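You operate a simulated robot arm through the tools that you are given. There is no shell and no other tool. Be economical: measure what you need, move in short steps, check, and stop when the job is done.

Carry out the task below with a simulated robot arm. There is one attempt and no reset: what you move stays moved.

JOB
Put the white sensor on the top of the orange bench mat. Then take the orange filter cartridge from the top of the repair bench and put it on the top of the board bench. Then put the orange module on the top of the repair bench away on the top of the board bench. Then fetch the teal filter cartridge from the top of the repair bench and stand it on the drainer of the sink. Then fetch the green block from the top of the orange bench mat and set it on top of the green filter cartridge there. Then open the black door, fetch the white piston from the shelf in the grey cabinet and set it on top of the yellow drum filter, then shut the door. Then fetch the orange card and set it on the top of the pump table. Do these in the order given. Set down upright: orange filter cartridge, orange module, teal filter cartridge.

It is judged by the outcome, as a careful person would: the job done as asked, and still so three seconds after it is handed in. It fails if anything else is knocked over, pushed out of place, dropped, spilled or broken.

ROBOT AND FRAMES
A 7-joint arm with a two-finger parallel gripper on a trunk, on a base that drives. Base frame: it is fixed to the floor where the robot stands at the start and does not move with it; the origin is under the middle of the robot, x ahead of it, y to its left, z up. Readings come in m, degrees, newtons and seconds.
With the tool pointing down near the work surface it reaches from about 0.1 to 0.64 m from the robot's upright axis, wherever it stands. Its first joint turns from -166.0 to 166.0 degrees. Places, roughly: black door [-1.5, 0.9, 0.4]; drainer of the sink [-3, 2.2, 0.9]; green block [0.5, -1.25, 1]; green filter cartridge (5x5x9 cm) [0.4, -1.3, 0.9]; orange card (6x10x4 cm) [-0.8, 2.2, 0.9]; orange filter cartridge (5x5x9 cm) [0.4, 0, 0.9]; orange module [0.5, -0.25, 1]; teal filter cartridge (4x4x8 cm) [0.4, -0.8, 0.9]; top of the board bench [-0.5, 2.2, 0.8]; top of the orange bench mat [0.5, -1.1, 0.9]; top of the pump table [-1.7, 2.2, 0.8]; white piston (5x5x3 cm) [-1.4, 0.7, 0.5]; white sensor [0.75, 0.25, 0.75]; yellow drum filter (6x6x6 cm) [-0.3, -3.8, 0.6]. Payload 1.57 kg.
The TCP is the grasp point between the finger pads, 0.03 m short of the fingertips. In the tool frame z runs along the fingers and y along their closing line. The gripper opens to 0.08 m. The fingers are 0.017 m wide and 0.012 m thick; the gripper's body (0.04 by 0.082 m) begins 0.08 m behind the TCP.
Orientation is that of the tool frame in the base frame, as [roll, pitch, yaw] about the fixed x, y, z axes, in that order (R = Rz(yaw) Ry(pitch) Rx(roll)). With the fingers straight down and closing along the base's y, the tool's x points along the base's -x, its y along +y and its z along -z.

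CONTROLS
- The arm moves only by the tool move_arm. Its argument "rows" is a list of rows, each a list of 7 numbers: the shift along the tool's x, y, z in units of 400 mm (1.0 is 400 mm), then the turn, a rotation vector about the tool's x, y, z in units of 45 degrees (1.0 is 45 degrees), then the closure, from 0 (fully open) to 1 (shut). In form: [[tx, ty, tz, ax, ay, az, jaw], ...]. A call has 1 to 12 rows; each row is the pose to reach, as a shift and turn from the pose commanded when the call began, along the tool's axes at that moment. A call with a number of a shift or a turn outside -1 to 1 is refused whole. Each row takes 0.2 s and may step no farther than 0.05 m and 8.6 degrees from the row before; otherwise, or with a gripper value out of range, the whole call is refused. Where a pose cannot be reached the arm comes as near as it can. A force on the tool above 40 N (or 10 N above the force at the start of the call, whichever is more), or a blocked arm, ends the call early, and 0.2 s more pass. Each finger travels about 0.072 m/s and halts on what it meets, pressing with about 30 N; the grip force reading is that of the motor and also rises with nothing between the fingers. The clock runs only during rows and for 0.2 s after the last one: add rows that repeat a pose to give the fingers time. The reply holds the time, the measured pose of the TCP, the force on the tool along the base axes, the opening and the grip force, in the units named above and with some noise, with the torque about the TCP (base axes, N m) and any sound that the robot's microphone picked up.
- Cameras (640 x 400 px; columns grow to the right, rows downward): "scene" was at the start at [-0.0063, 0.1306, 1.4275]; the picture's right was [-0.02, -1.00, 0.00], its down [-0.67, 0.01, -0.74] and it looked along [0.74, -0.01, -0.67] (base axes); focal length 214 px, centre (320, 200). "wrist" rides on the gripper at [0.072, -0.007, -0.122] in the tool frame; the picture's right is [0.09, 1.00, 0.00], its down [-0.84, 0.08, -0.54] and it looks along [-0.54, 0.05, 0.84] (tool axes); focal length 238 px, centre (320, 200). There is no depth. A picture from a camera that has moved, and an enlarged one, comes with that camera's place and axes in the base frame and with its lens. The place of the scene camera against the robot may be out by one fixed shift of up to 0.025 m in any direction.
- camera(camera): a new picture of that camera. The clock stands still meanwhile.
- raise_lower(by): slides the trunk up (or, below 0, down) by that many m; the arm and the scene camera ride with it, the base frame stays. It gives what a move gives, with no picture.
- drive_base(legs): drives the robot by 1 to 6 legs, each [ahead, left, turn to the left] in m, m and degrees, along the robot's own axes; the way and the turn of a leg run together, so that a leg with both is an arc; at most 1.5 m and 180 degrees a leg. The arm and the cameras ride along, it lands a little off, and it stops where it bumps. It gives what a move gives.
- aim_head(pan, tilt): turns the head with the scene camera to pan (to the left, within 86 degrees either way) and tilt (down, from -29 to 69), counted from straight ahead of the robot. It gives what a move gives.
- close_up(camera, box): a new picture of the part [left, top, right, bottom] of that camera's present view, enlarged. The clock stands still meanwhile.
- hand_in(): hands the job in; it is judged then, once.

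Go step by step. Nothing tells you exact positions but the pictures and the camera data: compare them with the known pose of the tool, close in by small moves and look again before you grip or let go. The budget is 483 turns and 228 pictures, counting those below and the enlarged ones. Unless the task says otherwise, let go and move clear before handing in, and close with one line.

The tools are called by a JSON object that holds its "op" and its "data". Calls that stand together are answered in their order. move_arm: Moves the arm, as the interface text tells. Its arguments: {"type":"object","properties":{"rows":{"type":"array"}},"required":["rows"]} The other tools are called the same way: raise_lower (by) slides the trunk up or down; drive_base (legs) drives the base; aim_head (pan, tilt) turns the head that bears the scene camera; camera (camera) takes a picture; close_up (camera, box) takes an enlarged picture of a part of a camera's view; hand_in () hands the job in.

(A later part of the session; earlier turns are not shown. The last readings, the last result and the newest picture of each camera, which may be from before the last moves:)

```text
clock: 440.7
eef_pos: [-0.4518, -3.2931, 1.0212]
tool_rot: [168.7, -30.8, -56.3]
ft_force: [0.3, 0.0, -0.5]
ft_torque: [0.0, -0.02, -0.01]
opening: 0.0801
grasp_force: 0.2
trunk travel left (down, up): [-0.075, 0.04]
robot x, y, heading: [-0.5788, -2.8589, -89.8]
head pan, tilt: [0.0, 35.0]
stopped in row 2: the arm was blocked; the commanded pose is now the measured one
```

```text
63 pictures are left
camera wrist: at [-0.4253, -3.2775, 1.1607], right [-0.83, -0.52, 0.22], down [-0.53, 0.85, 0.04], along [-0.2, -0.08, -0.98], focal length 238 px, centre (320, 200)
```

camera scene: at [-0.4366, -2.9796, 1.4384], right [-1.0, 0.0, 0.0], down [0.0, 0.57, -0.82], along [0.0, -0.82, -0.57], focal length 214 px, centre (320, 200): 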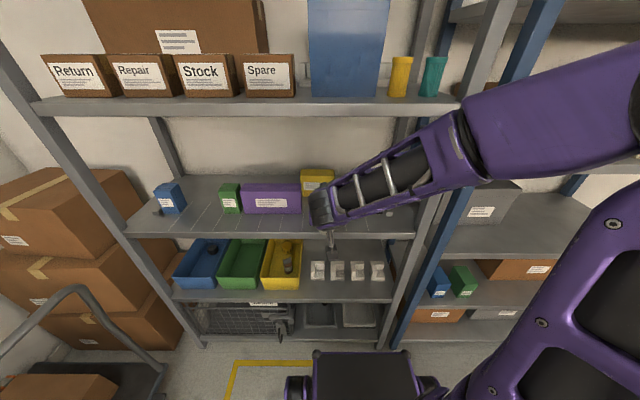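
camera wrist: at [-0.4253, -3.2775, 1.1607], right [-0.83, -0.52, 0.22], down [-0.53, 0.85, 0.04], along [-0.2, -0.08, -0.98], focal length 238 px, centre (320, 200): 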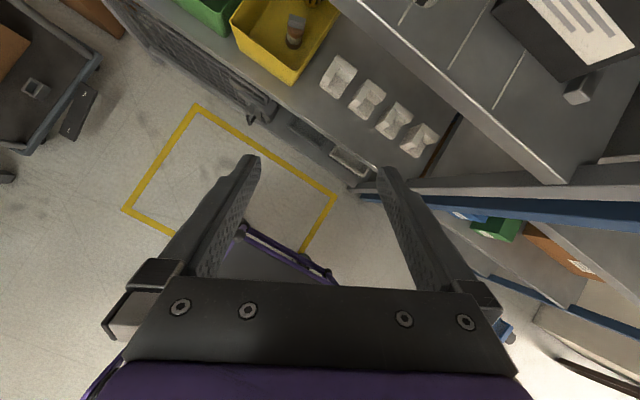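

Blocked at ~150° this way, likely a joint limit. I'll unwind and try the opposite direction.

{"op": "move_arm", "data": {"rows": [[0, 0, 0, 0, 0, -0.18, 0], [0, 0, 0, 0, 0, -0.36, 0], [0, 0, 0, 0, 0, -0.54, 0], [0, 0, 0, 0, 0, -0.72, 0], [0, 0, 0, 0, 0, -0.9, 0], [0, 0, 0, 0, 0, -1, 0]]}}

{"op": "move_arm", "data": {"rows": [[0, 0, 0, 0, 0, -0.18, 0], [0, 0, 0, 0, 0, -0.36, 0], [0, 0, 0, 0, 0, -0.54, 0], [0, 0, 0, 0, 0, -0.72, 0], [0, 0, 0, 0, 0, -0.9, 0], [0, 0, 0, 0, 0, -1, 0]]}}

{"op": "move_arm", "data": {"rows": [[0, 0, 0, 0, 0, -0.18, 0], [0, 0, 0, 0, 0, -0.36, 0], [0, 0, 0, 0, 0, -0.54, 0], [0, 0, 0, 0, 0, -0.72, 0], [0, 0, 0, 0, 0, -0.9, 0], [0, 0, 0, 0, 0, -1, 0]]}}

{"op": "move_arm", "data": {"rows": [[0, 0, 0, 0, 0, -0.18, 0], [0, 0, 0, 0, 0, -0.36, 0], [0, 0, 0, 0, 0, -0.54, 0], [0, 0, 0, 0, 0, -0.72, 0], [0, 0, 0, 0, 0, -0.9, 0], [0, 0, 0, 0, 0, -1, 0]]}}

```text
clock: 442.1
eef_pos: [-0.4513, -3.2914, 1.0215]
tool_rot: [150.2, -13.9, -10.5]
ft_force: [0.1, 0.4, -0.1]
ft_torque: [-0.01, 0.01, -0.02]
opening: 0.0795
grasp_force: 0.0
trunk travel left (down, up): [-0.075, 0.04]
robot x, y, heading: [-0.5763, -2.8532, -89.9]
head pan, tilt: [0.0, 35.0]
```

```text
clock: 443.5
eef_pos: [-0.4505, -3.2929, 1.021]
tool_rot: [148.7, 9.7, 28.0]
ft_force: [0.0, -0.3, 0.5]
ft_torque: [0.04, 0.01, -0.02]
opening: 0.0797
grasp_force: 0.0
trunk travel left (down, up): [-0.075, 0.04]
robot x, y, heading: [-0.5786, -2.8585, -90.0]
head pan, tilt: [0.0, 35.0]
```

```text
clock: 444.9
eef_pos: [-0.4503, -3.2944, 1.0211]
tool_rot: [164.0, 28.8, 71.6]
ft_force: [-0.2, 0.8, 0.0]
ft_torque: [0.02, 0.0, -0.02]
opening: 0.08
grasp_force: 0.0
trunk travel left (down, up): [-0.075, 0.04]
robot x, y, heading: [-0.5777, -2.8569, -89.9]
head pan, tilt: [0.0, 35.0]
```

```text
clock: 446.3
eef_pos: [-0.4506, -3.2926, 1.0205]
tool_rot: [-168.7, 30.5, 123.9]
ft_force: [0.3, 1.1, 0.0]
ft_torque: [-0.02, 0.01, -0.01]
opening: 0.0799
grasp_force: 0.2
trunk travel left (down, up): [-0.075, 0.04]
robot x, y, heading: [-0.5782, -2.8548, -89.7]
head pan, tilt: [0.0, 35.0]
```

{"op": "move_arm", "data": {"rows": [[0, 0, 0, 0, 0, -0.18, 0], [0, 0, 0, 0, 0, -0.36, 0], [0, 0, 0, 0, 0, -0.54, 0], [0, 0, 0, 0, 0, -0.72, 0], [0, 0, 0, 0, 0, -0.9, 0], [0, 0, 0, 0, 0, -1, 0]]}}

{"op": "move_arm", "data": {"rows": [[0, 0, 0, 0, 0, -0.18, 0], [0, 0, 0, 0, 0, -0.36, 0], [0, 0, 0, 0, 0, -0.54, 0], [0, 0, 0, 0, 0, -0.72, 0], [0, 0, 0, 0, 0, -0.9, 0], [0, 0, 0, 0, 0, -1, 0]]}}

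{"op": "move_arm", "data": {"rows": [[0, 0, 0, 0, 0, -0.18, 0], [0, 0, 0, 0, 0, -0.36, 0], [0, 0, 0, 0, 0, -0.54, 0], [0, 0, 0, 0, 0, -0.72, 0], [0, 0, 0, 0, 0, -0.9, 0], [0, 0, 0, 0, 0, -1, 0]]}}

```text
clock: 447.7
eef_pos: [-0.4512, -3.2936, 1.0222]
tool_rot: [-150.4, 13.9, 169.4]
ft_force: [-0.2, 0.3, -0.6]
ft_torque: [0.02, -0.02, 0.0]
opening: 0.0803
grasp_force: 0.0
trunk travel left (down, up): [-0.075, 0.04]
robot x, y, heading: [-0.5744, -2.856, -89.8]
head pan, tilt: [0.0, 35.0]
```

```text
clock: 449.1
eef_pos: [-0.45, -3.2929, 1.0212]
tool_rot: [-148.9, -9.8, -151.9]
ft_force: [-0.4, 0.6, 0.8]
ft_torque: [0.0, 0.01, -0.01]
opening: 0.0799
grasp_force: 0.1
trunk travel left (down, up): [-0.075, 0.04]
robot x, y, heading: [-0.5762, -2.8534, -89.7]
head pan, tilt: [0.0, 35.0]
```

```text
clock: 450.5
eef_pos: [-0.4498, -3.2932, 1.0217]
tool_rot: [-164.0, -28.8, -108.4]
ft_force: [0.2, 0.2, -0.5]
ft_torque: [0.01, 0.0, 0.0]
opening: 0.0801
grasp_force: 0.0
trunk travel left (down, up): [-0.075, 0.04]
robot x, y, heading: [-0.5772, -2.8559, -90.1]
head pan, tilt: [0.0, 35.0]
```

Nearly there; a further ~17°.

{"op": "move_arm", "data": {"rows": [[0, 0, 0, 0, 0, -0.12, 0], [0, 0, 0, 0, 0, -0.24, 0], [0, 0, 0, 0, 0, -0.36, 0]]}}

{"op": "camera", "data": {"camera": "wrist"}}

```text
clock: 451.3
eef_pos: [-0.4509, -3.2919, 1.0192]
tool_rot: [-173.6, -31.9, -89.9]
ft_force: [0.6, -0.4, 0.2]
ft_torque: [0.02, 0.01, 0.0]
opening: 0.08
grasp_force: 0.1
trunk travel left (down, up): [-0.075, 0.04]
robot x, y, heading: [-0.5796, -2.856, -89.7]
head pan, tilt: [0.0, 35.0]
```

```text
62 pictures are left
camera wrist: at [-0.4579, -3.289, 1.1617], right [-0.99, -0.14, -0.05], down [-0.14, 0.99, 0.01], along [0.05, 0.01, -1.0], focal length 238 px, centre (320, 200)
```

wrist: 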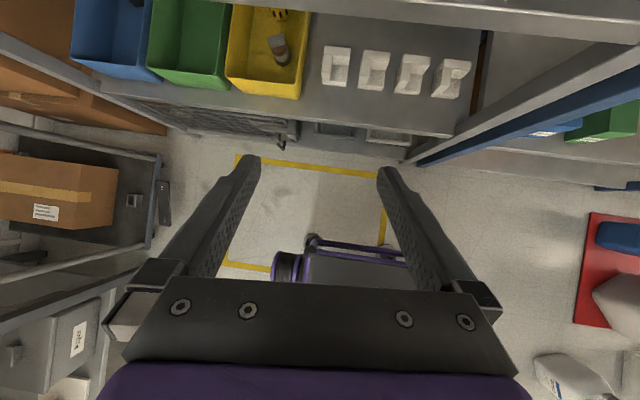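

Flipped with the camera now on top. I'll level the residual roll and tilt the tool to about 31° below horizontal.

{"op": "move_arm", "data": {"rows": [[0, 0, 0, -0.149, 0, 0.004, 0]]}}

{"op": "move_arm", "data": {"rows": [[0, 0, 0, 0, 0.15, 0, 0], [0, 0, 0, 0, 0.3, 0, 0], [0, 0, 0, 0, 0.45, 0, 0], [0, 0, 0, 0, 0.6, 0, 0]]}}

{"op": "camera", "data": {"camera": "wrist"}}

{"op": "camera", "data": {"camera": "scene"}}

```text
clock: 451.7
eef_pos: [-0.4511, -3.2912, 1.0214]
tool_rot: [180.0, -32.1, -90.2]
ft_force: [-0.8, -0.4, -0.2]
ft_torque: [-0.02, -0.03, 0.02]
opening: 0.0801
grasp_force: 0.0
trunk travel left (down, up): [-0.075, 0.04]
robot x, y, heading: [-0.5787, -2.8546, -89.9]
head pan, tilt: [0.0, 35.0]
```

```text
clock: 452.7
eef_pos: [-0.4497, -3.2949, 1.0239]
tool_rot: [-179.9, -59.0, -90.4]
ft_force: [-0.1, 0.4, 0.7]
ft_torque: [0.0, -0.01, 0.01]
opening: 0.08
grasp_force: 0.0
out of reach, approached as far as the arm can: row 4
trunk travel left (down, up): [-0.075, 0.04]
robot x, y, heading: [-0.5733, -2.8568, -89.5]
head pan, tilt: [0.0, 35.0]
```

```text
61 pictures are left
camera wrist: at [-0.4417, -3.2268, 1.1487], right [-1.0, -0.04, 0.08], down [-0.07, 0.9, -0.44], along [-0.05, -0.44, -0.89], focal length 238 px, centre (320, 200)
```

wrist: 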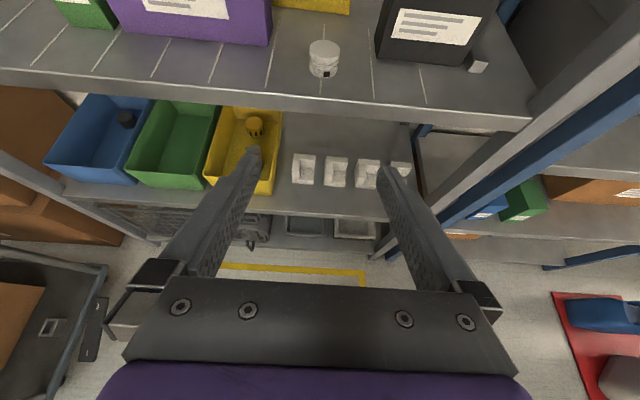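

```text
60 pictures are left
camera scene: at [-0.4399, -2.8624, 1.4429], right [-1.0, 0.03, 0.0], down [0.02, 0.53, -0.85], along [-0.03, -0.85, -0.53], focal length 214 px, centre (320, 200)
```

scene: 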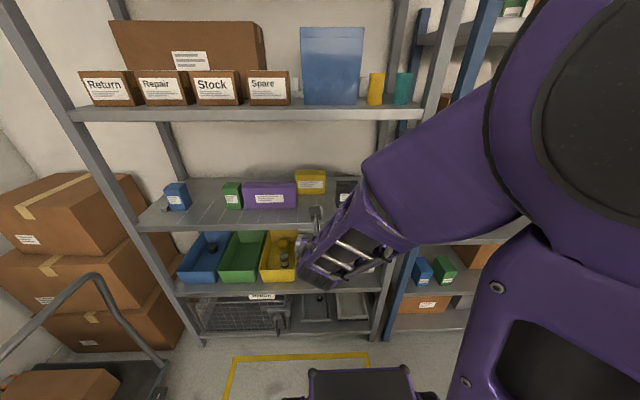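

The view is now upright: piston at about (-0.45, -3.55), drum top at (-0.256, -3.765, 0.578), matching before. I'll move the base up slightly and go to a stand-off before the piston.

{"op": "drive_base", "data": {"legs": [[0.08, 0, 0]]}}

{"op": "move_arm", "data": {"rows": [[0.01, 0, 0.08, 0, 0, 0, 0.2], [0.03, 0, 0.16, 0, 0, 0, 0.2]]}}

{"op": "camera", "data": {"camera": "wrist"}}

```text
clock: 453.7
eef_pos: [-0.4498, -3.3727, 1.0242]
tool_rot: [180.0, -58.9, -90.5]
ft_force: [-0.1, 1.1, 0.5]
ft_torque: [0.02, 0.02, -0.01]
opening: 0.0803
grasp_force: 0.1
trunk travel left (down, up): [-0.075, 0.04]
robot x, y, heading: [-0.5768, -2.9342, -89.8]
head pan, tilt: [0.0, 35.0]
```

```text
clock: 454.3
eef_pos: [-0.4505, -3.4349, 1.0003]
tool_rot: [-180.0, -58.9, -90.5]
ft_force: [-0.9, 0.4, 0.1]
ft_torque: [0.0, -0.02, 0.01]
opening: 0.064
grasp_force: 0.1
trunk travel left (down, up): [-0.075, 0.04]
robot x, y, heading: [-0.5778, -2.936, -89.9]
head pan, tilt: [0.0, 35.0]
```

```text
59 pictures are left
camera wrist: at [-0.4431, -3.3668, 1.1242], right [-1.0, -0.04, 0.08], down [-0.07, 0.9, -0.44], along [-0.05, -0.44, -0.9], focal length 238 px, centre (320, 200)
```

wrist: 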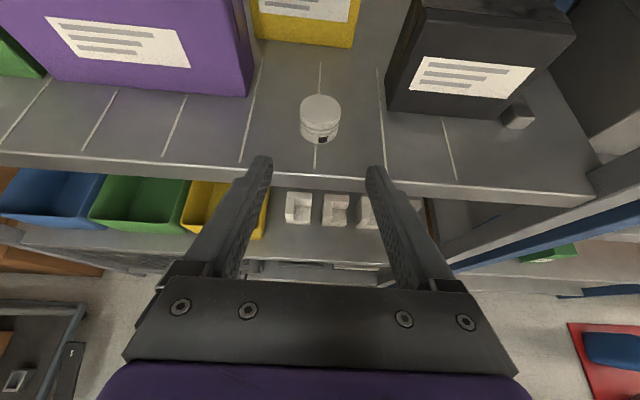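

{"op": "move_arm", "data": {"rows": [[0.006, 0, 0.1, 0, 0, 0, 0.2], [0.012, 0, 0.2, 0, 0, 0, 0.2], [0.02, 0, 0.25, 0, 0, 0, 0.2]]}}

{"op": "close_up", "data": {"camera": "wrist", "box": [200, 80, 440, 260]}}

```text
clock: 455.1
eef_pos: [-0.451, -3.5252, 0.9557]
tool_rot: [179.9, -58.9, -90.4]
ft_force: [0.2, -0.4, -1.0]
ft_torque: [0.0, 0.03, 0.02]
opening: 0.0639
grasp_force: 0.0
trunk travel left (down, up): [-0.075, 0.04]
robot x, y, heading: [-0.5775, -2.9329, -90.0]
head pan, tilt: [0.0, 35.0]
```

```text
2.22 times, centred on (320, 170) of wrist
camera zoom: at [-0.4443, -3.4582, 1.0801], right [-1.0, -0.04, 0.08], down [-0.07, 0.9, -0.44], along [-0.05, -0.44, -0.9], focal length 530 px, centre (320, 267)
```

zoom: 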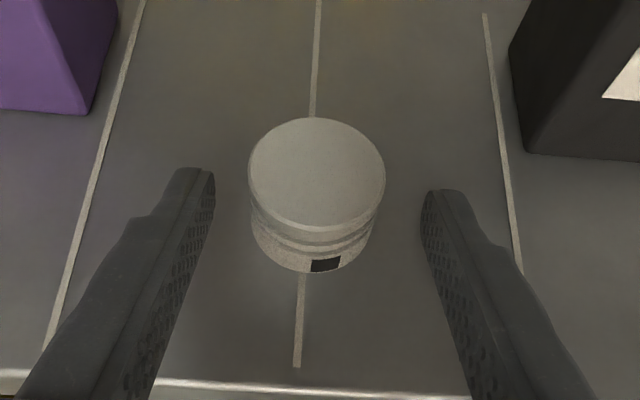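

{"op": "move_arm", "data": {"rows": [[-0.003, 0, 0.037, 0, 0, 0, 0.2], [-0.003, 0, 0.037, 0, 0, 0, 0.4], [-0.003, 0, 0.037, 0, 0, 0, 1], [-0.003, 0, 0.037, 0, 0, 0, 1], [-0.003, 0, 0.037, 0, 0, 0, 1]]}}

{"op": "close_up", "data": {"camera": "wrist", "box": [200, 80, 440, 260]}}

```text
clock: 456.3
eef_pos: [-0.4516, -3.5372, 0.9478]
tool_rot: [-180.0, -59.1, -90.6]
ft_force: [0.0, -0.5, 0.5]
ft_torque: [-0.05, -0.03, 0.01]
opening: 0.0405
grasp_force: 29.8
trunk travel left (down, up): [-0.075, 0.04]
robot x, y, heading: [-0.5769, -2.9333, -90.1]
head pan, tilt: [0.0, 35.0]
```

```text
2.22 times, centred on (320, 170) of wrist
camera zoom: at [-0.4439, -3.4699, 1.0723], right [-1.0, -0.04, 0.08], down [-0.07, 0.9, -0.44], along [-0.05, -0.44, -0.9], focal length 530 px, centre (320, 267)
```

zoom: 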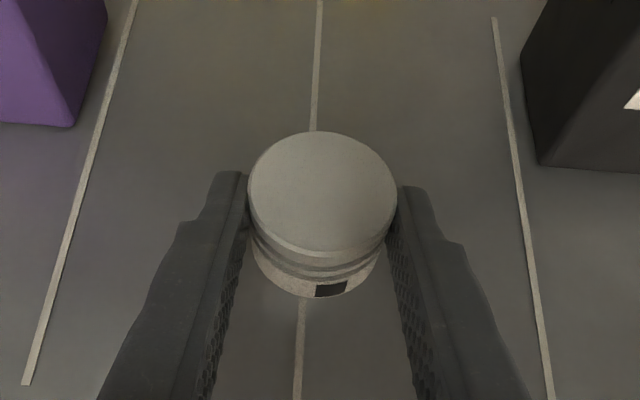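

Re-gripped cleanly across the full diameter. Lifting, backing out, and shifting the base to line up with the yellow bin.

{"op": "move_arm", "data": {"rows": [[0.04, 0, -0.024, 0, 0, 0, 1], [0.107, 0, -0.064, 0, 0, 0, 1], [0.065, 0, -0.134, 0, 0, 0, 1], [0.02, 0, -0.21, 0, 0, 0, 1]]}}

{"op": "drive_base", "data": {"legs": [[-0.12, 0, 0], [0, 0.19, 0]]}}

{"op": "camera", "data": {"camera": "wrist"}}

```text
clock: 457.3
eef_pos: [-0.449, -3.4669, 0.9972]
tool_rot: [-179.9, -59.0, -90.5]
ft_force: [0.0, -0.5, -1.6]
ft_torque: [0.0, -0.01, -0.03]
opening: 0.0402
grasp_force: 30.0
trunk travel left (down, up): [-0.075, 0.04]
robot x, y, heading: [-0.5777, -2.934, -90.1]
head pan, tilt: [0.0, 35.0]
```

```text
clock: 460.6
eef_pos: [-0.261, -3.3515, 0.9973]
tool_rot: [-180.0, -58.8, -90.8]
ft_force: [0.2, -0.6, -0.6]
ft_torque: [0.04, -0.01, 0.02]
opening: 0.0402
grasp_force: 30.1
trunk travel left (down, up): [-0.075, 0.04]
robot x, y, heading: [-0.3865, -2.8164, -90.1]
head pan, tilt: [0.0, 35.0]
```

```text
56 pictures are left
camera wrist: at [-0.2532, -3.2837, 1.1221], right [-1.0, -0.04, 0.08], down [-0.07, 0.9, -0.44], along [-0.05, -0.44, -0.9], focal length 238 px, centre (320, 200)
```

wrist: 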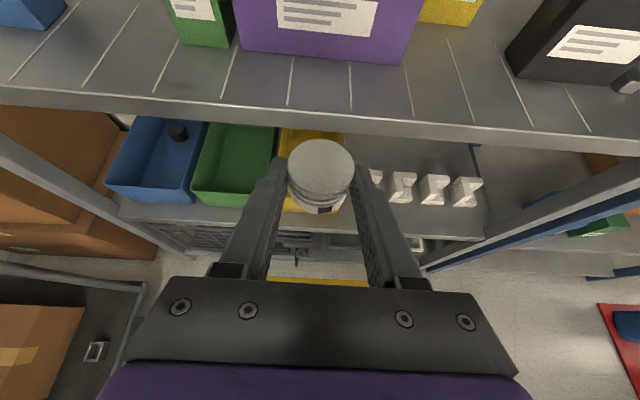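

Lowering the trunk and the arm in front of the rack to bin-rim height.

{"op": "raise_lower", "data": {"by": -0.07}}

{"op": "move_arm", "data": {"rows": [[-0.09, 0, 0.054, 0, 0, 0, 1], [-0.18, 0, 0.108, 0, 0, 0, 1], [-0.27, 0, 0.162, 0, 0, 0, 1], [-0.36, 0, 0.216, 0, 0, 0, 1], [-0.4435, 0, 0.2665, 0, 0, 0, 1]]}}

{"op": "camera", "data": {"camera": "wrist"}}

{"op": "camera", "data": {"camera": "scene"}}

```text
clock: 461.7
eef_pos: [-0.2612, -3.3514, 0.9276]
tool_rot: [-179.9, -58.9, -90.7]
ft_force: [0.2, 0.4, -1.1]
ft_torque: [0.01, -0.01, 0.01]
opening: 0.0401
grasp_force: 29.8
trunk travel left (down, up): [-0.005, 0.11]
robot x, y, heading: [-0.3857, -2.8141, -90.1]
head pan, tilt: [0.0, 35.0]
```

```text
clock: 462.9
eef_pos: [-0.2577, -3.3518, 0.7193]
tool_rot: [-179.8, -58.9, -90.8]
ft_force: [0.6, -0.2, 0.1]
ft_torque: [0.03, 0.01, -0.03]
opening: 0.0402
grasp_force: 29.7
trunk travel left (down, up): [-0.005, 0.11]
robot x, y, heading: [-0.3827, -2.8139, -90.4]
head pan, tilt: [0.0, 35.0]
```

```text
55 pictures are left
camera wrist: at [-0.2498, -3.2843, 0.8444], right [-1.0, -0.04, 0.08], down [-0.07, 0.9, -0.44], along [-0.05, -0.44, -0.9], focal length 238 px, centre (320, 200)
```

wrist: 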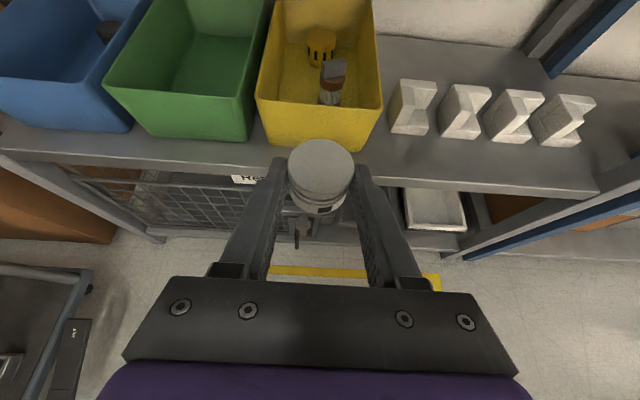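

```text
54 pictures are left
camera scene: at [-0.2464, -2.8218, 1.3684], right [-1.0, 0.0, 0.0], down [0.0, 0.57, -0.82], along [0.0, -0.82, -0.57], focal length 214 px, centre (320, 200)
```

scene: 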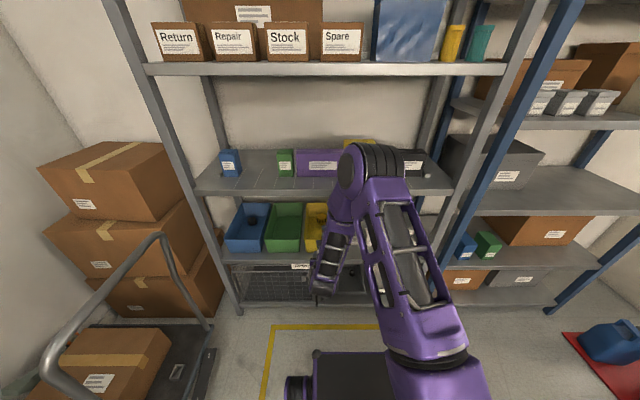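

The drum and the small cartridge are in view; I'll keep the arm stretched so the forearm stays low. Extending toward the bin front, above its rim.

{"op": "move_arm", "data": {"rows": [[0.06, 0, 0.1, 0, 0, 0, 1], [0.12, 0, 0.2, 0, 0, 0, 1], [0.175, 0, 0.291, 0, 0, 0, 1]]}}

{"op": "camera", "data": {"camera": "wrist"}}

{"op": "camera", "data": {"camera": "scene"}}

```text
clock: 463.7
eef_pos: [-0.2616, -3.4879, 0.7212]
tool_rot: [180.0, -58.9, -90.8]
ft_force: [0.0, -0.6, -1.0]
ft_torque: [0.0, -0.01, -0.01]
opening: 0.0403
grasp_force: 29.9
trunk travel left (down, up): [-0.005, 0.11]
robot x, y, heading: [-0.3871, -2.8167, -90.0]
head pan, tilt: [0.0, 35.0]
```

```text
53 pictures are left
camera wrist: at [-0.2544, -3.4214, 0.8449], right [-1.0, -0.04, 0.08], down [-0.07, 0.9, -0.44], along [-0.05, -0.44, -0.9], focal length 238 px, centre (320, 200)
```

wrist: 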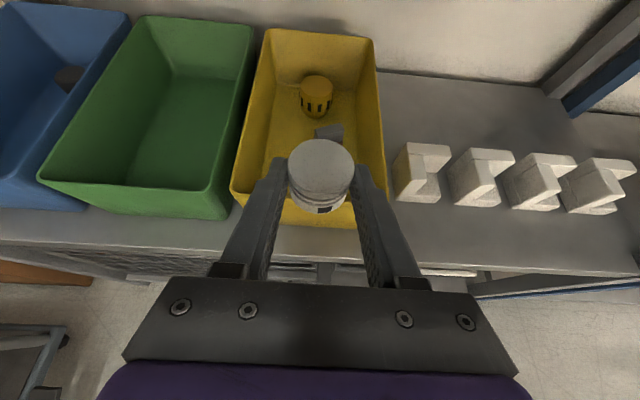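

```text
52 pictures are left
camera scene: at [-0.2463, -2.8219, 1.3684], right [-1.0, 0.0, 0.0], down [0.0, 0.57, -0.82], along [0.0, -0.82, -0.57], focal length 214 px, centre (320, 200)
```

scene: 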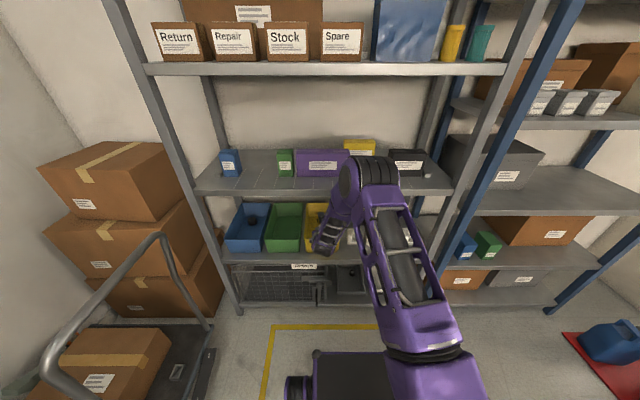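

{"op": "move_arm", "data": {"rows": [[0.05, -0.01, 0.085, 0, 0, 0, 1], [0.1, -0.015, 0.175, 0, 0, 0, 1]]}}

{"op": "close_up", "data": {"camera": "scene", "box": [260, 120, 480, 300]}}

```text
clock: 464.3
eef_pos: [-0.2557, -3.5712, 0.7198]
tool_rot: [180.0, -58.8, -90.6]
ft_force: [0.0, -0.3, -0.3]
ft_torque: [0.06, 0.04, -0.01]
opening: 0.0403
grasp_force: 29.4
trunk travel left (down, up): [-0.005, 0.11]
robot x, y, heading: [-0.3876, -2.8169, -90.3]
head pan, tilt: [0.0, 35.0]
```

```text
2.22 times, centred on (370, 210) of scene
camera zoom: at [-0.2463, -2.8219, 1.3684], right [-1.0, 0.0, 0.0], down [0.0, 0.57, -0.82], along [0.0, -0.82, -0.57], focal length 477 px, centre (209, 178)
```

zoom: 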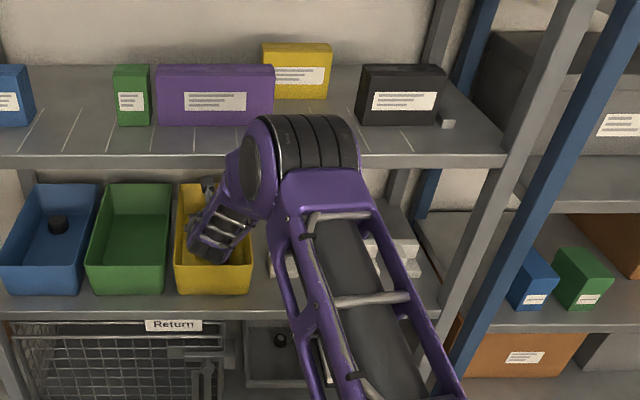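

Still clear. Continuing inward and downward along the tool axis, checking forces.

{"op": "move_arm", "data": {"rows": [[0, 0, 0.08, 0, 0, 0, 1], [0, 0, 0.16, 0, 0, 0, 1], [0, 0, 0.24, 0, 0, 0, 1], [0, 0, 0.3, 0, 0, 0, 1]]}}

{"op": "camera", "data": {"camera": "wrist"}}

{"op": "close_up", "data": {"camera": "scene", "box": [260, 120, 480, 300]}}

```text
clock: 465.3
eef_pos: [-0.2562, -3.6701, 0.6561]
tool_rot: [-180.0, -58.8, -90.7]
ft_force: [-0.1, -0.3, -0.4]
ft_torque: [0.01, 0.01, 0.05]
opening: 0.0405
grasp_force: 29.8
trunk travel left (down, up): [-0.005, 0.11]
robot x, y, heading: [-0.3844, -2.8163, -90.1]
head pan, tilt: [0.0, 35.0]
```

```text
50 pictures are left
camera wrist: at [-0.2486, -3.6033, 0.781], right [-1.0, -0.04, 0.08], down [-0.07, 0.9, -0.44], along [-0.05, -0.44, -0.9], focal length 238 px, centre (320, 200)
```

wrist: 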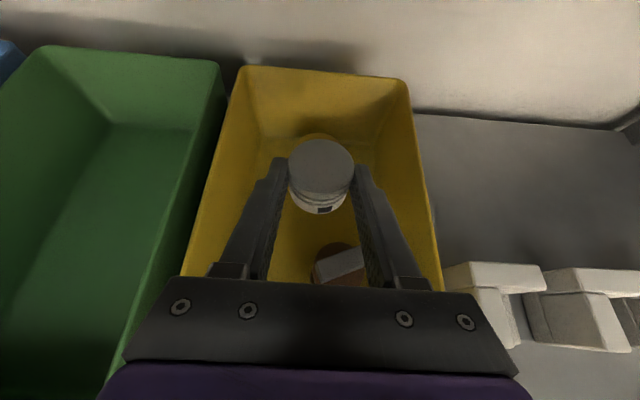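

```text
2.22 times, centred on (370, 210) of scene
camera zoom: at [-0.2463, -2.8219, 1.3684], right [-1.0, 0.0, 0.0], down [0.0, 0.57, -0.82], along [0.0, -0.82, -0.57], focal length 477 px, centre (209, 178)
```

zoom: 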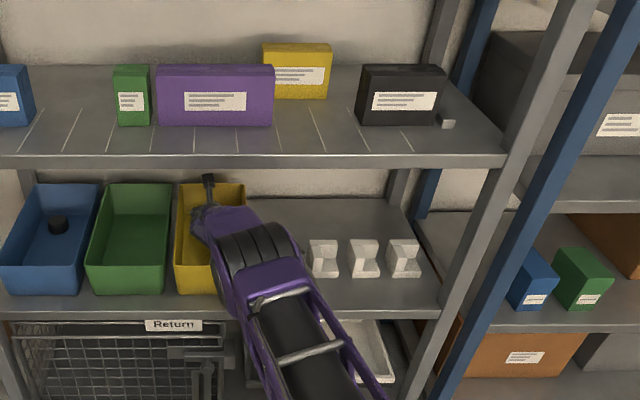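

{"op": "close_up", "data": {"camera": "wrist", "box": [220, 100, 420, 290]}}

```text
2.11 times, centred on (320, 195) of wrist
camera zoom: at [-0.2486, -3.6033, 0.781], right [-1.0, -0.04, 0.08], down [-0.07, 0.9, -0.44], along [-0.05, -0.44, -0.9], focal length 502 px, centre (320, 210)
```

zoom: 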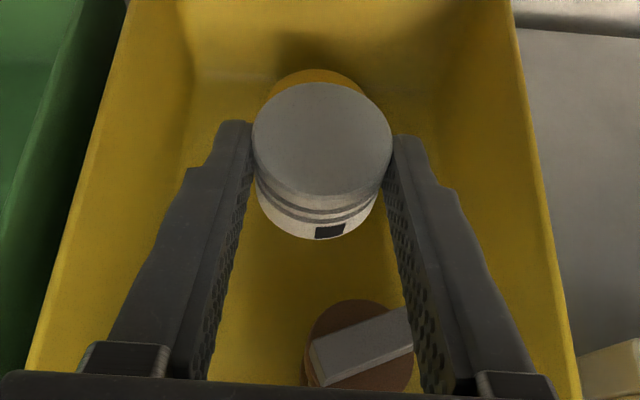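

Aligned in x with the drum; its centre is about y -3.755. Moving over it with ~1.5 cm of height to spare.

{"op": "move_arm", "data": {"rows": [[0.016, 0, 0.09, 0, 0, 0, 1], [0.032, 0, 0.179, 0, 0, 0, 1]]}}

{"op": "close_up", "data": {"camera": "wrist", "box": [220, 100, 420, 290]}}

```text
clock: 465.9
eef_pos: [-0.2536, -3.6776, 0.6549]
tool_rot: [179.5, -59.4, -90.2]
ft_force: [-0.7, 0.4, -0.7]
ft_torque: [0.01, -0.01, -0.04]
opening: 0.0404
grasp_force: 30.3
out of reach, approached as far as the arm can: row 1, 2
trunk travel left (down, up): [-0.005, 0.11]
robot x, y, heading: [-0.3837, -2.8164, -90.2]
head pan, tilt: [0.0, 35.0]
```

```text
2.11 times, centred on (320, 195) of wrist
camera zoom: at [-0.2451, -3.6093, 0.7801], right [-1.0, -0.04, 0.08], down [-0.07, 0.89, -0.44], along [-0.06, -0.45, -0.89], focal length 502 px, centre (320, 210)
```

zoom: 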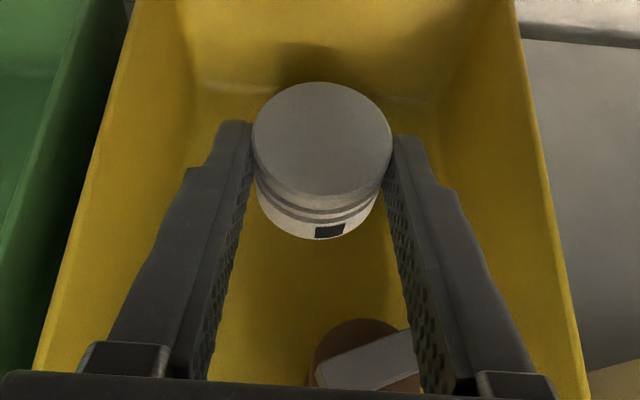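

At the arm's reach limit; I'll use the base for the remaining few centimetres, lowering a little in between.

{"op": "drive_base", "data": {"legs": [[0.04, 0, 0]]}}

{"op": "move_arm", "data": {"rows": [[-0.02, 0, 0.012, 0, 0, 0, 1], [-0.04, 0, 0.024, 0, 0, 0, 1]]}}

```text
clock: 466.8
eef_pos: [-0.2552, -3.7175, 0.6568]
tool_rot: [179.5, -59.5, -90.1]
ft_force: [-0.5, 0.0, 0.6]
ft_torque: [-0.01, -0.01, 0.03]
opening: 0.0405
grasp_force: 29.8
trunk travel left (down, up): [-0.005, 0.11]
robot x, y, heading: [-0.3908, -2.8586, -90.3]
head pan, tilt: [0.0, 35.0]
```

```text
clock: 467.4
eef_pos: [-0.2543, -3.7182, 0.6382]
tool_rot: [179.5, -59.3, -90.3]
ft_force: [-0.9, 0.0, -0.5]
ft_torque: [0.02, 0.0, -0.02]
opening: 0.04
grasp_force: 30.0
trunk travel left (down, up): [-0.005, 0.11]
robot x, y, heading: [-0.3876, -2.8572, -90.3]
head pan, tilt: [0.0, 35.0]
```

{"op": "drive_base", "data": {"legs": [[0.03, 0, 0]]}}

{"op": "close_up", "data": {"camera": "wrist", "box": [220, 100, 420, 290]}}

{"op": "close_up", "data": {"camera": "scene", "box": [260, 160, 400, 290]}}

```text
clock: 468.2
eef_pos: [-0.2542, -3.7469, 0.6375]
tool_rot: [179.5, -59.3, -90.1]
ft_force: [1.0, 1.1, -1.6]
ft_torque: [0.03, 0.01, -0.01]
opening: 0.0402
grasp_force: 29.8
trunk travel left (down, up): [-0.005, 0.11]
robot x, y, heading: [-0.3877, -2.882, -90.3]
head pan, tilt: [0.0, 35.0]
```

```text
2.11 times, centred on (320, 195) of wrist
camera zoom: at [-0.2458, -3.6792, 0.7619], right [-1.0, -0.04, 0.08], down [-0.07, 0.89, -0.44], along [-0.06, -0.45, -0.89], focal length 502 px, centre (320, 210)
```

zoom: 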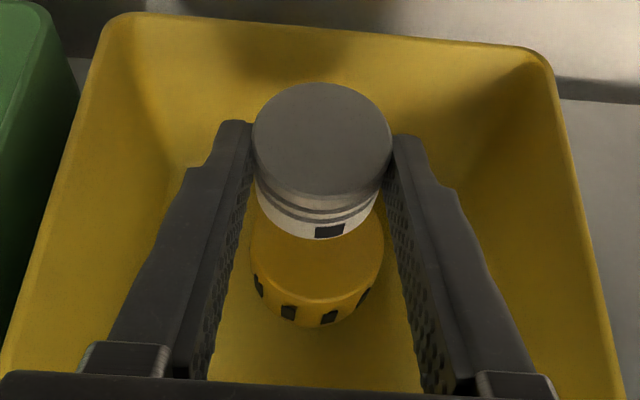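

```text
3.08 times, centred on (330, 225) of scene
camera zoom: at [-0.2466, -2.8916, 1.3684], right [-1.0, 0.0, 0.0], down [0.0, 0.57, -0.82], along [0.0, -0.82, -0.57], focal length 660 px, centre (289, 123)
```

zoom: 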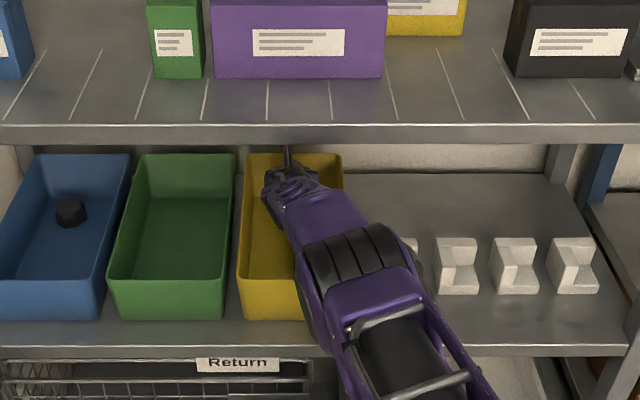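

The piston is over the drum within ~5 mm. Small x correction, then lowering.

{"op": "move_arm", "data": {"rows": [[0, 0.01, 0, 0, 0, 0, 1], [-0.0214, 0.01, 0.0128, 0, 0, 0, 1], [-0.032, 0.01, 0.0192, 0, 0, 0, 1], [-0.0385, 0.01, 0.023, 0, 0, 0, 1]]}}

{"op": "move_arm", "data": {"rows": [[-0.0064, 0, 0.0038, 0, 0, 0, 1], [-0.0128, 0, 0.0077, 0, 0, 0, 1], [-0.0193, 0, 0.0115, 0, 0, 0, 1]]}}

```text
clock: 469.2
eef_pos: [-0.2589, -3.7465, 0.6194]
tool_rot: [179.4, -59.5, -90.2]
ft_force: [0.3, 0.1, -1.0]
ft_torque: [0.0, 0.01, 0.03]
opening: 0.0403
grasp_force: 29.7
trunk travel left (down, up): [-0.005, 0.11]
robot x, y, heading: [-0.3825, -2.885, -90.1]
head pan, tilt: [0.0, 35.0]
```

```text
clock: 470.0
eef_pos: [-0.259, -3.7466, 0.6107]
tool_rot: [179.4, -59.3, -90.0]
ft_force: [0.2, -0.1, -0.8]
ft_torque: [0.02, 0.0, -0.01]
opening: 0.0403
grasp_force: 29.8
trunk travel left (down, up): [-0.005, 0.11]
robot x, y, heading: [-0.3911, -2.8853, -90.3]
head pan, tilt: [0.0, 35.0]
```

{"op": "move_arm", "data": {"rows": [[-0.0064, 0, 0.0038, 0, 0, 0, 1], [-0.0128, 0, 0.0077, 0, 0, 0, 1], [-0.0193, 0, 0.0115, 0, 0, 0, 1]]}}

{"op": "close_up", "data": {"camera": "wrist", "box": [220, 100, 420, 290]}}

```text
clock: 470.8
eef_pos: [-0.2593, -3.7478, 0.6094]
tool_rot: [179.5, -59.5, -90.1]
ft_force: [-0.2, -0.4, -0.5]
ft_torque: [-0.02, -0.02, 0.01]
opening: 0.0402
grasp_force: 30.4
out of reach, approached as far as the arm can: row 2, 3
trunk travel left (down, up): [-0.005, 0.11]
robot x, y, heading: [-0.3871, -2.8851, -90.3]
head pan, tilt: [0.0, 35.0]
```

```text
2.11 times, centred on (320, 195) of wrist
camera zoom: at [-0.2504, -3.6792, 0.7326], right [-1.0, -0.04, 0.08], down [-0.07, 0.89, -0.44], along [-0.06, -0.45, -0.89], focal length 502 px, centre (320, 210)
```

zoom: 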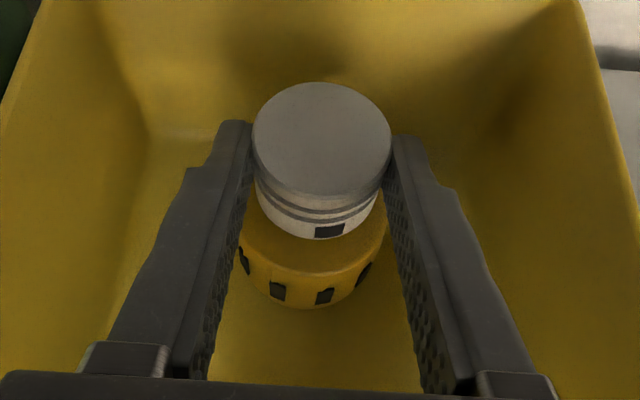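

I've hit the reach limit ~2 cm above contact. I'll draw the arm back 4 cm and advance the base by the same.

{"op": "move_arm", "data": {"rows": [[-0.025, 0, -0.043, 0, 0, 0, 1], [-0.0515, 0, -0.0857, 0, 0, 0, 1]]}}

{"op": "drive_base", "data": {"legs": [[0.04, 0, 0]]}}

```text
clock: 471.4
eef_pos: [-0.2583, -3.7478, 0.6085]
tool_rot: [179.5, -59.5, -90.2]
ft_force: [-0.1, 0.5, -0.5]
ft_torque: [0.03, -0.02, -0.01]
opening: 0.0402
grasp_force: 29.8
out of reach, approached as far as the arm can: row 1, 2
trunk travel left (down, up): [-0.005, 0.11]
robot x, y, heading: [-0.3857, -2.8846, -90.1]
head pan, tilt: [0.0, 35.0]
```

```text
clock: 472.3
eef_pos: [-0.2586, -3.7868, 0.6095]
tool_rot: [179.4, -59.4, -90.2]
ft_force: [-0.5, 0.2, -0.6]
ft_torque: [0.0, -0.01, -0.01]
opening: 0.0405
grasp_force: 29.8
trunk travel left (down, up): [-0.005, 0.11]
robot x, y, heading: [-0.3874, -2.9239, -90.2]
head pan, tilt: [0.0, 35.0]
```

{"op": "move_arm", "data": {"rows": [[-0.025, 0, -0.043, 0, 0, 0, 1], [-0.05, 0, -0.083, 0, 0, 0, 1]]}}

```text
clock: 472.9
eef_pos: [-0.2575, -3.7877, 0.6082]
tool_rot: [179.5, -59.4, -90.2]
ft_force: [0.5, -0.1, -1.2]
ft_torque: [0.0, -0.02, 0.03]
opening: 0.0403
grasp_force: 30.1
out of reach, approached as far as the arm can: row 1, 2
trunk travel left (down, up): [-0.005, 0.11]
robot x, y, heading: [-0.3879, -2.927, -90.1]
head pan, tilt: [0.0, 35.0]
```

The flipped pose leaves only a thin reachable band here. I'll step the base back to be over the drum again, and make the tool ~5° steeper, which lets it come lower.

{"op": "drive_base", "data": {"legs": [[-0.038, 0, 0]]}}

{"op": "move_arm", "data": {"rows": [[0, 0, 0, 0, -0.05, 0, 1], [0, 0, 0, 0, -0.1, 0, 1], [-0.01, 0, 0.006, 0, -0.12, 0, 1]]}}

```text
clock: 473.8
eef_pos: [-0.2577, -3.7482, 0.6092]
tool_rot: [179.5, -59.4, -90.3]
ft_force: [0.5, 0.2, -1.3]
ft_torque: [0.0, 0.02, -0.02]
opening: 0.0403
grasp_force: 29.3
trunk travel left (down, up): [-0.005, 0.11]
robot x, y, heading: [-0.387, -2.8851, -90.0]
head pan, tilt: [0.0, 35.0]
```

```text
clock: 474.6
eef_pos: [-0.2667, -3.7449, 0.6085]
tool_rot: [179.6, -55.1, -90.3]
ft_force: [0.5, -1.3, 4.1]
ft_torque: [-0.23, -0.05, 0.05]
opening: 0.0402
grasp_force: 30.0
out of reach, approached as far as the arm can: row 1, 2, 3
trunk travel left (down, up): [-0.005, 0.11]
robot x, y, heading: [-0.3866, -2.8866, -90.0]
head pan, tilt: [0.0, 35.0]
```

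{"op": "close_up", "data": {"camera": "wrist", "box": [220, 100, 420, 290]}}

```text
2.11 times, centred on (320, 195) of wrist
camera zoom: at [-0.2593, -3.6863, 0.7365], right [-1.0, -0.04, 0.08], down [-0.07, 0.92, -0.37], along [-0.06, -0.38, -0.92], focal length 502 px, centre (320, 210)
```

zoom: 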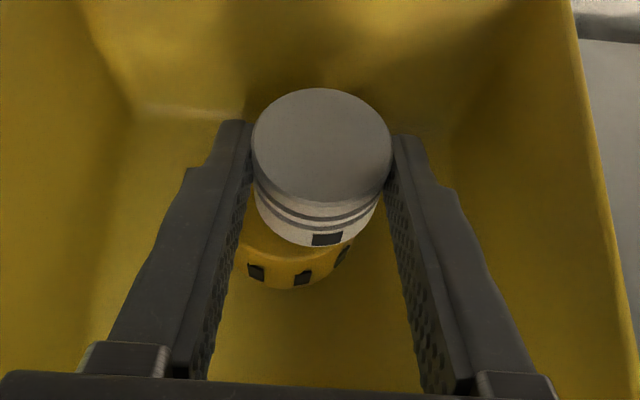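

Contact is felt at the piston's front edge, so the drum top is at ~0.577 — I was already almost touching when level. I'll level the tool again and check.

{"op": "move_arm", "data": {"rows": [[0.003, -0.008, 0.003, 0, 0.05, 0, 1], [0.003, -0.015, 0.006, 0, 0.1, 0, 1]]}}

{"op": "close_up", "data": {"camera": "wrist", "box": [220, 100, 420, 290]}}

```text
clock: 475.2
eef_pos: [-0.2619, -3.7472, 0.6059]
tool_rot: [179.4, -58.5, -90.2]
ft_force: [-1.2, 0.5, 2.2]
ft_torque: [-0.06, 0.0, 0.03]
opening: 0.0406
grasp_force: 30.3
trunk travel left (down, up): [-0.005, 0.11]
robot x, y, heading: [-0.3837, -2.8849, -90.3]
head pan, tilt: [0.0, 35.0]
```

```text
2.11 times, centred on (320, 195) of wrist
camera zoom: at [-0.2543, -3.6808, 0.7309], right [-1.0, -0.04, 0.08], down [-0.07, 0.9, -0.43], along [-0.06, -0.43, -0.9], focal length 502 px, centre (320, 210)
```

zoom: 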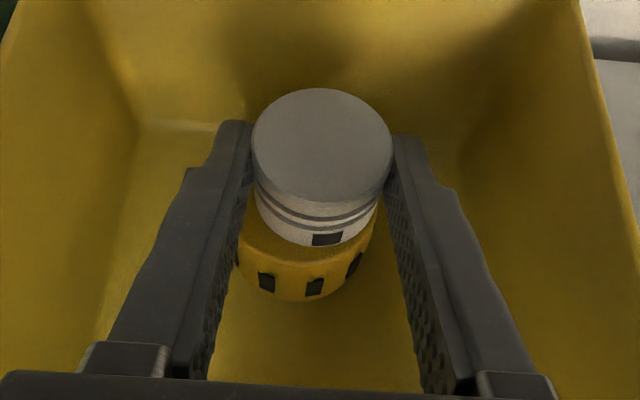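

{"op": "move_arm", "data": {"rows": [[-0.005, 0, 0.003, 0, 0, 0, 1], [-0.01, 0, 0.006, 0, 0, 0, 1]]}}

```text
clock: 475.8
eef_pos: [-0.2622, -3.747, 0.6048]
tool_rot: [179.6, -58.6, -90.2]
ft_force: [-1.0, -0.1, 7.6]
ft_torque: [-0.27, -0.03, 0.04]
opening: 0.0402
grasp_force: 30.2
trunk travel left (down, up): [-0.005, 0.11]
robot x, y, heading: [-0.3873, -2.8907, -90.2]
head pan, tilt: [0.0, 35.0]
```

In contact with the drum (7.6 N). Releasing slowly.

{"op": "move_arm", "data": {"rows": [[0, 0, 0, 0, 0, 0, 0.47], [0, 0, 0, 0, 0, 0, 0.4], [0, 0, 0, 0, 0, 0, 0.3], [0, 0, 0, 0, 0, 0, 0.22]]}}

{"op": "close_up", "data": {"camera": "wrist", "box": [220, 100, 420, 290]}}

```text
clock: 476.8
eef_pos: [-0.2612, -3.7473, 0.6042]
tool_rot: [179.5, -58.5, -90.2]
ft_force: [-0.4, -1.0, 0.0]
ft_torque: [0.0, 0.02, -0.01]
opening: 0.0626
grasp_force: 0.0
trunk travel left (down, up): [-0.005, 0.11]
robot x, y, heading: [-0.385, -2.8857, -90.1]
head pan, tilt: [0.0, 35.0]
```

```text
2.11 times, centred on (320, 195) of wrist
camera zoom: at [-0.2541, -3.6803, 0.7288], right [-1.0, -0.04, 0.08], down [-0.07, 0.9, -0.43], along [-0.06, -0.43, -0.9], focal length 502 px, centre (320, 210)
```

zoom: 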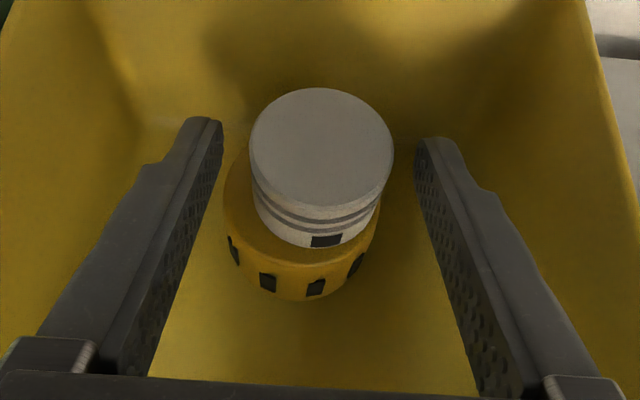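

The piston rests squarely on the drum. Withdrawing along the tool axis.

{"op": "move_arm", "data": {"rows": [[0, 0, -0.03, 0, 0, 0, 0.22], [0, 0, -0.1, 0, 0, 0, 0.22], [0, 0, -0.2, 0, 0, 0, 0.22], [0, 0, -0.3, 0, 0, 0, 0.22], [0, 0, -0.4, 0, 0, 0, 0.22], [0, 0, -0.5, 0, 0, 0, 0.22]]}}

{"op": "camera", "data": {"camera": "wrist"}}

```text
clock: 478.2
eef_pos: [-0.257, -3.576, 0.7048]
tool_rot: [179.5, -58.5, -90.3]
ft_force: [-0.8, -0.5, -0.5]
ft_torque: [-0.04, 0.02, -0.01]
opening: 0.0624
grasp_force: 0.0
out of reach, approached as far as the arm can: row 1, 2
trunk travel left (down, up): [-0.005, 0.11]
robot x, y, heading: [-0.3855, -2.8856, -90.2]
head pan, tilt: [0.0, 35.0]
```

```text
40 pictures are left
camera wrist: at [-0.2492, -3.5096, 0.8311], right [-1.0, -0.04, 0.08], down [-0.07, 0.9, -0.43], along [-0.06, -0.43, -0.9], focal length 238 px, centre (320, 200)
```

wrist: 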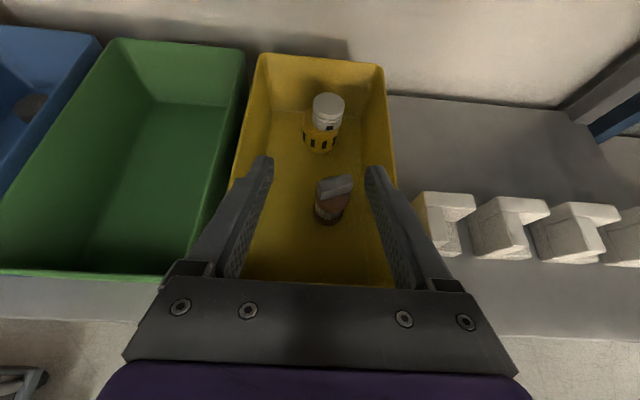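

Placed well. Backing out of the rack, raising the trunk, and unwinding the wrist to its normal orientation.

{"op": "drive_base", "data": {"legs": [[-0.4, 0, 0]]}}

{"op": "raise_lower", "data": {"by": 0.07}}

{"op": "move_arm", "data": {"rows": [[0.06, 0, -0.06, 0, -0.1, 0, 0], [0.12, 0, -0.12, 0, -0.2, 0, 0], [0.18, 0, -0.18, 0, -0.35, 0, 0], [0.24, 0, -0.24, 0, -0.5, 0, 0], [0.3, 0, -0.3, 0, -0.6, 0, 0]]}}

{"op": "move_arm", "data": {"rows": [[0, 0, 0, 0, 0, 0.18, 0], [0, 0, 0, 0, 0, 0.36, 0], [0, 0, 0, 0, 0, 0.54, 0], [0, 0, 0, 0, 0, 0.72, 0], [0, 0, 0, 0, 0, 0.9, 0], [0, 0, 0, 0, 0, 1, 0]]}}

```text
clock: 480.7
eef_pos: [-0.2575, -3.169, 0.7054]
tool_rot: [179.6, -58.5, -90.3]
ft_force: [-0.5, 0.5, -0.1]
ft_torque: [0.03, -0.01, 0.02]
opening: 0.0625
grasp_force: 0.1
trunk travel left (down, up): [-0.005, 0.11]
robot x, y, heading: [-0.3857, -2.4835, -90.1]
head pan, tilt: [0.0, 35.0]
```

```text
clock: 481.8
eef_pos: [-0.2572, -3.168, 0.7762]
tool_rot: [179.5, -58.5, -90.1]
ft_force: [-0.2, 0.3, -0.7]
ft_torque: [0.0, 0.0, -0.02]
opening: 0.0623
grasp_force: 0.0
trunk travel left (down, up): [-0.075, 0.04]
robot x, y, heading: [-0.385, -2.4812, -90.3]
head pan, tilt: [0.0, 35.0]
```

```text
clock: 483.0
eef_pos: [-0.2536, -3.1288, 0.9433]
tool_rot: [179.7, -31.4, -90.4]
ft_force: [0.4, 0.2, 0.2]
ft_torque: [-0.02, 0.03, 0.0]
opening: 0.08
grasp_force: 0.0
trunk travel left (down, up): [-0.075, 0.04]
robot x, y, heading: [-0.3867, -2.4762, -89.8]
head pan, tilt: [0.0, 35.0]
```

```text
clock: 484.4
eef_pos: [-0.2569, -3.1296, 0.9414]
tool_rot: [-156.8, -21.8, -140.1]
ft_force: [0.3, 0.1, 0.3]
ft_torque: [-0.02, 0.0, 0.01]
opening: 0.0797
grasp_force: 0.1
trunk travel left (down, up): [-0.075, 0.04]
robot x, y, heading: [-0.39, -2.4782, -90.1]
head pan, tilt: [0.0, 35.0]
```

{"op": "move_arm", "data": {"rows": [[0, 0, 0, 0, 0, 0.18, 0], [0, 0, 0, 0, 0, 0.36, 0], [0, 0, 0, 0, 0, 0.54, 0], [0, 0, 0, 0, 0, 0.72, 0], [0, 0, 0, 0, 0, 0.9, 0], [0, 0, 0, 0, 0, 1, 0]]}}

{"op": "move_arm", "data": {"rows": [[0, 0, 0, 0, 0, 0.18, 0], [0, 0, 0, 0, 0, 0.36, 0], [0, 0, 0, 0, 0, 0.54, 0], [0, 0, 0, 0, 0, 0.72, 0], [0, 0, 0, 0, 0, 0.9, 0], [0, 0, 0, 0, 0, 1, 0]]}}

{"op": "move_arm", "data": {"rows": [[0, 0, 0, 0, 0, 0.18, 0], [0, 0, 0, 0, 0, 0.36, 0], [0, 0, 0, 0, 0, 0.54, 0], [0, 0, 0, 0, 0, 0.72, 0], [0, 0, 0, 0, 0, 0.9, 0], [0, 0, 0, 0, 0, 1, 0]]}}

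```text
clock: 485.8
eef_pos: [-0.2561, -3.1296, 0.94]
tool_rot: [-148.4, -0.2, 179.3]
ft_force: [0.8, 0.5, 0.7]
ft_torque: [0.02, 0.01, 0.0]
opening: 0.08
grasp_force: 0.1
trunk travel left (down, up): [-0.075, 0.04]
robot x, y, heading: [-0.3821, -2.4806, -89.9]
head pan, tilt: [0.0, 35.0]
```

```text
clock: 487.2
eef_pos: [-0.2557, -3.1294, 0.9411]
tool_rot: [-156.3, 21.6, 138.9]
ft_force: [0.1, 0.2, -0.1]
ft_torque: [0.04, 0.0, -0.03]
opening: 0.0799
grasp_force: 0.0
trunk travel left (down, up): [-0.075, 0.04]
robot x, y, heading: [-0.3856, -2.4838, -89.9]
head pan, tilt: [0.0, 35.0]
```

```text
clock: 488.6
eef_pos: [-0.2567, -3.1293, 0.9417]
tool_rot: [-179.7, 31.4, 89.4]
ft_force: [0.2, 0.1, 0.1]
ft_torque: [-0.01, 0.0, 0.01]
opening: 0.0799
grasp_force: 0.1
trunk travel left (down, up): [-0.075, 0.04]
robot x, y, heading: [-0.3825, -2.4794, -90.2]
head pan, tilt: [0.0, 35.0]
```

Wrist is normal again. Making the tool vertical and pulling it in for driving.

{"op": "move_arm", "data": {"rows": [[0.06, 0, -0.06, 0, 0.17, 0, 0.5], [0.12, 0, -0.12, 0, 0.34, 0, 1], [0.18, 0, -0.18, 0, 0.52, 0, 1], [0.25, 0, -0.22, 0, 0.7, 0, 1], [0.35, 0, -0.26, 0, 0.7, 0, 1]]}}

{"op": "drive_base", "data": {"legs": [[0, 0.2, 0], [-1.4, 0, 0], [-1.4, 0, 0], [0, 0, -90]]}}

```text
clock: 489.8
eef_pos: [-0.2541, -2.9556, 0.9559]
tool_rot: [-179.7, -0.1, 89.4]
ft_force: [-1.0, -1.3, -0.8]
ft_torque: [0.03, -0.03, -0.01]
opening: 0.0002
grasp_force: 21.4
trunk travel left (down, up): [-0.075, 0.04]
robot x, y, heading: [-0.3847, -2.4799, -90.1]
head pan, tilt: [0.0, 35.0]
```

```text
clock: 509.4
eef_pos: [-0.6361, 0.2024, 0.9562]
tool_rot: [-179.7, 0.0, -1.3]
ft_force: [-0.2, 0.2, 0.2]
ft_torque: [0.01, 0.01, -0.05]
opening: 0.0
grasp_force: 21.0
trunk travel left (down, up): [-0.075, 0.04]
robot x, y, heading: [-0.1607, 0.3255, 179.1]
head pan, tilt: [0.0, 35.0]
```

{"op": "drive_base", "data": {"legs": [[0, -0.97, 0.9], [0.42, 0, 0]]}}

{"op": "camera", "data": {"camera": "scene"}}

```text
clock: 521.2
eef_pos: [-1.0448, 1.1577, 0.9559]
tool_rot: [-179.6, -0.1, -0.4]
ft_force: [1.0, 0.4, -0.6]
ft_torque: [-0.01, -0.01, -0.01]
opening: 0.0002
grasp_force: 20.9
trunk travel left (down, up): [-0.075, 0.04]
robot x, y, heading: [-0.5688, 1.2942, -179.6]
head pan, tilt: [0.0, 35.0]
```

```text
39 pictures are left
camera scene: at [-0.566, 1.145, 1.4384], right [0.0, 1.0, 0.0], down [0.57, 0.0, -0.82], along [-0.82, 0.0, -0.57], focal length 214 px, centre (320, 200)
```

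scene: 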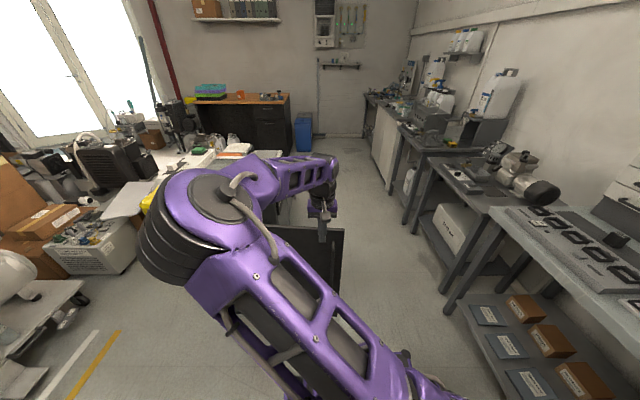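

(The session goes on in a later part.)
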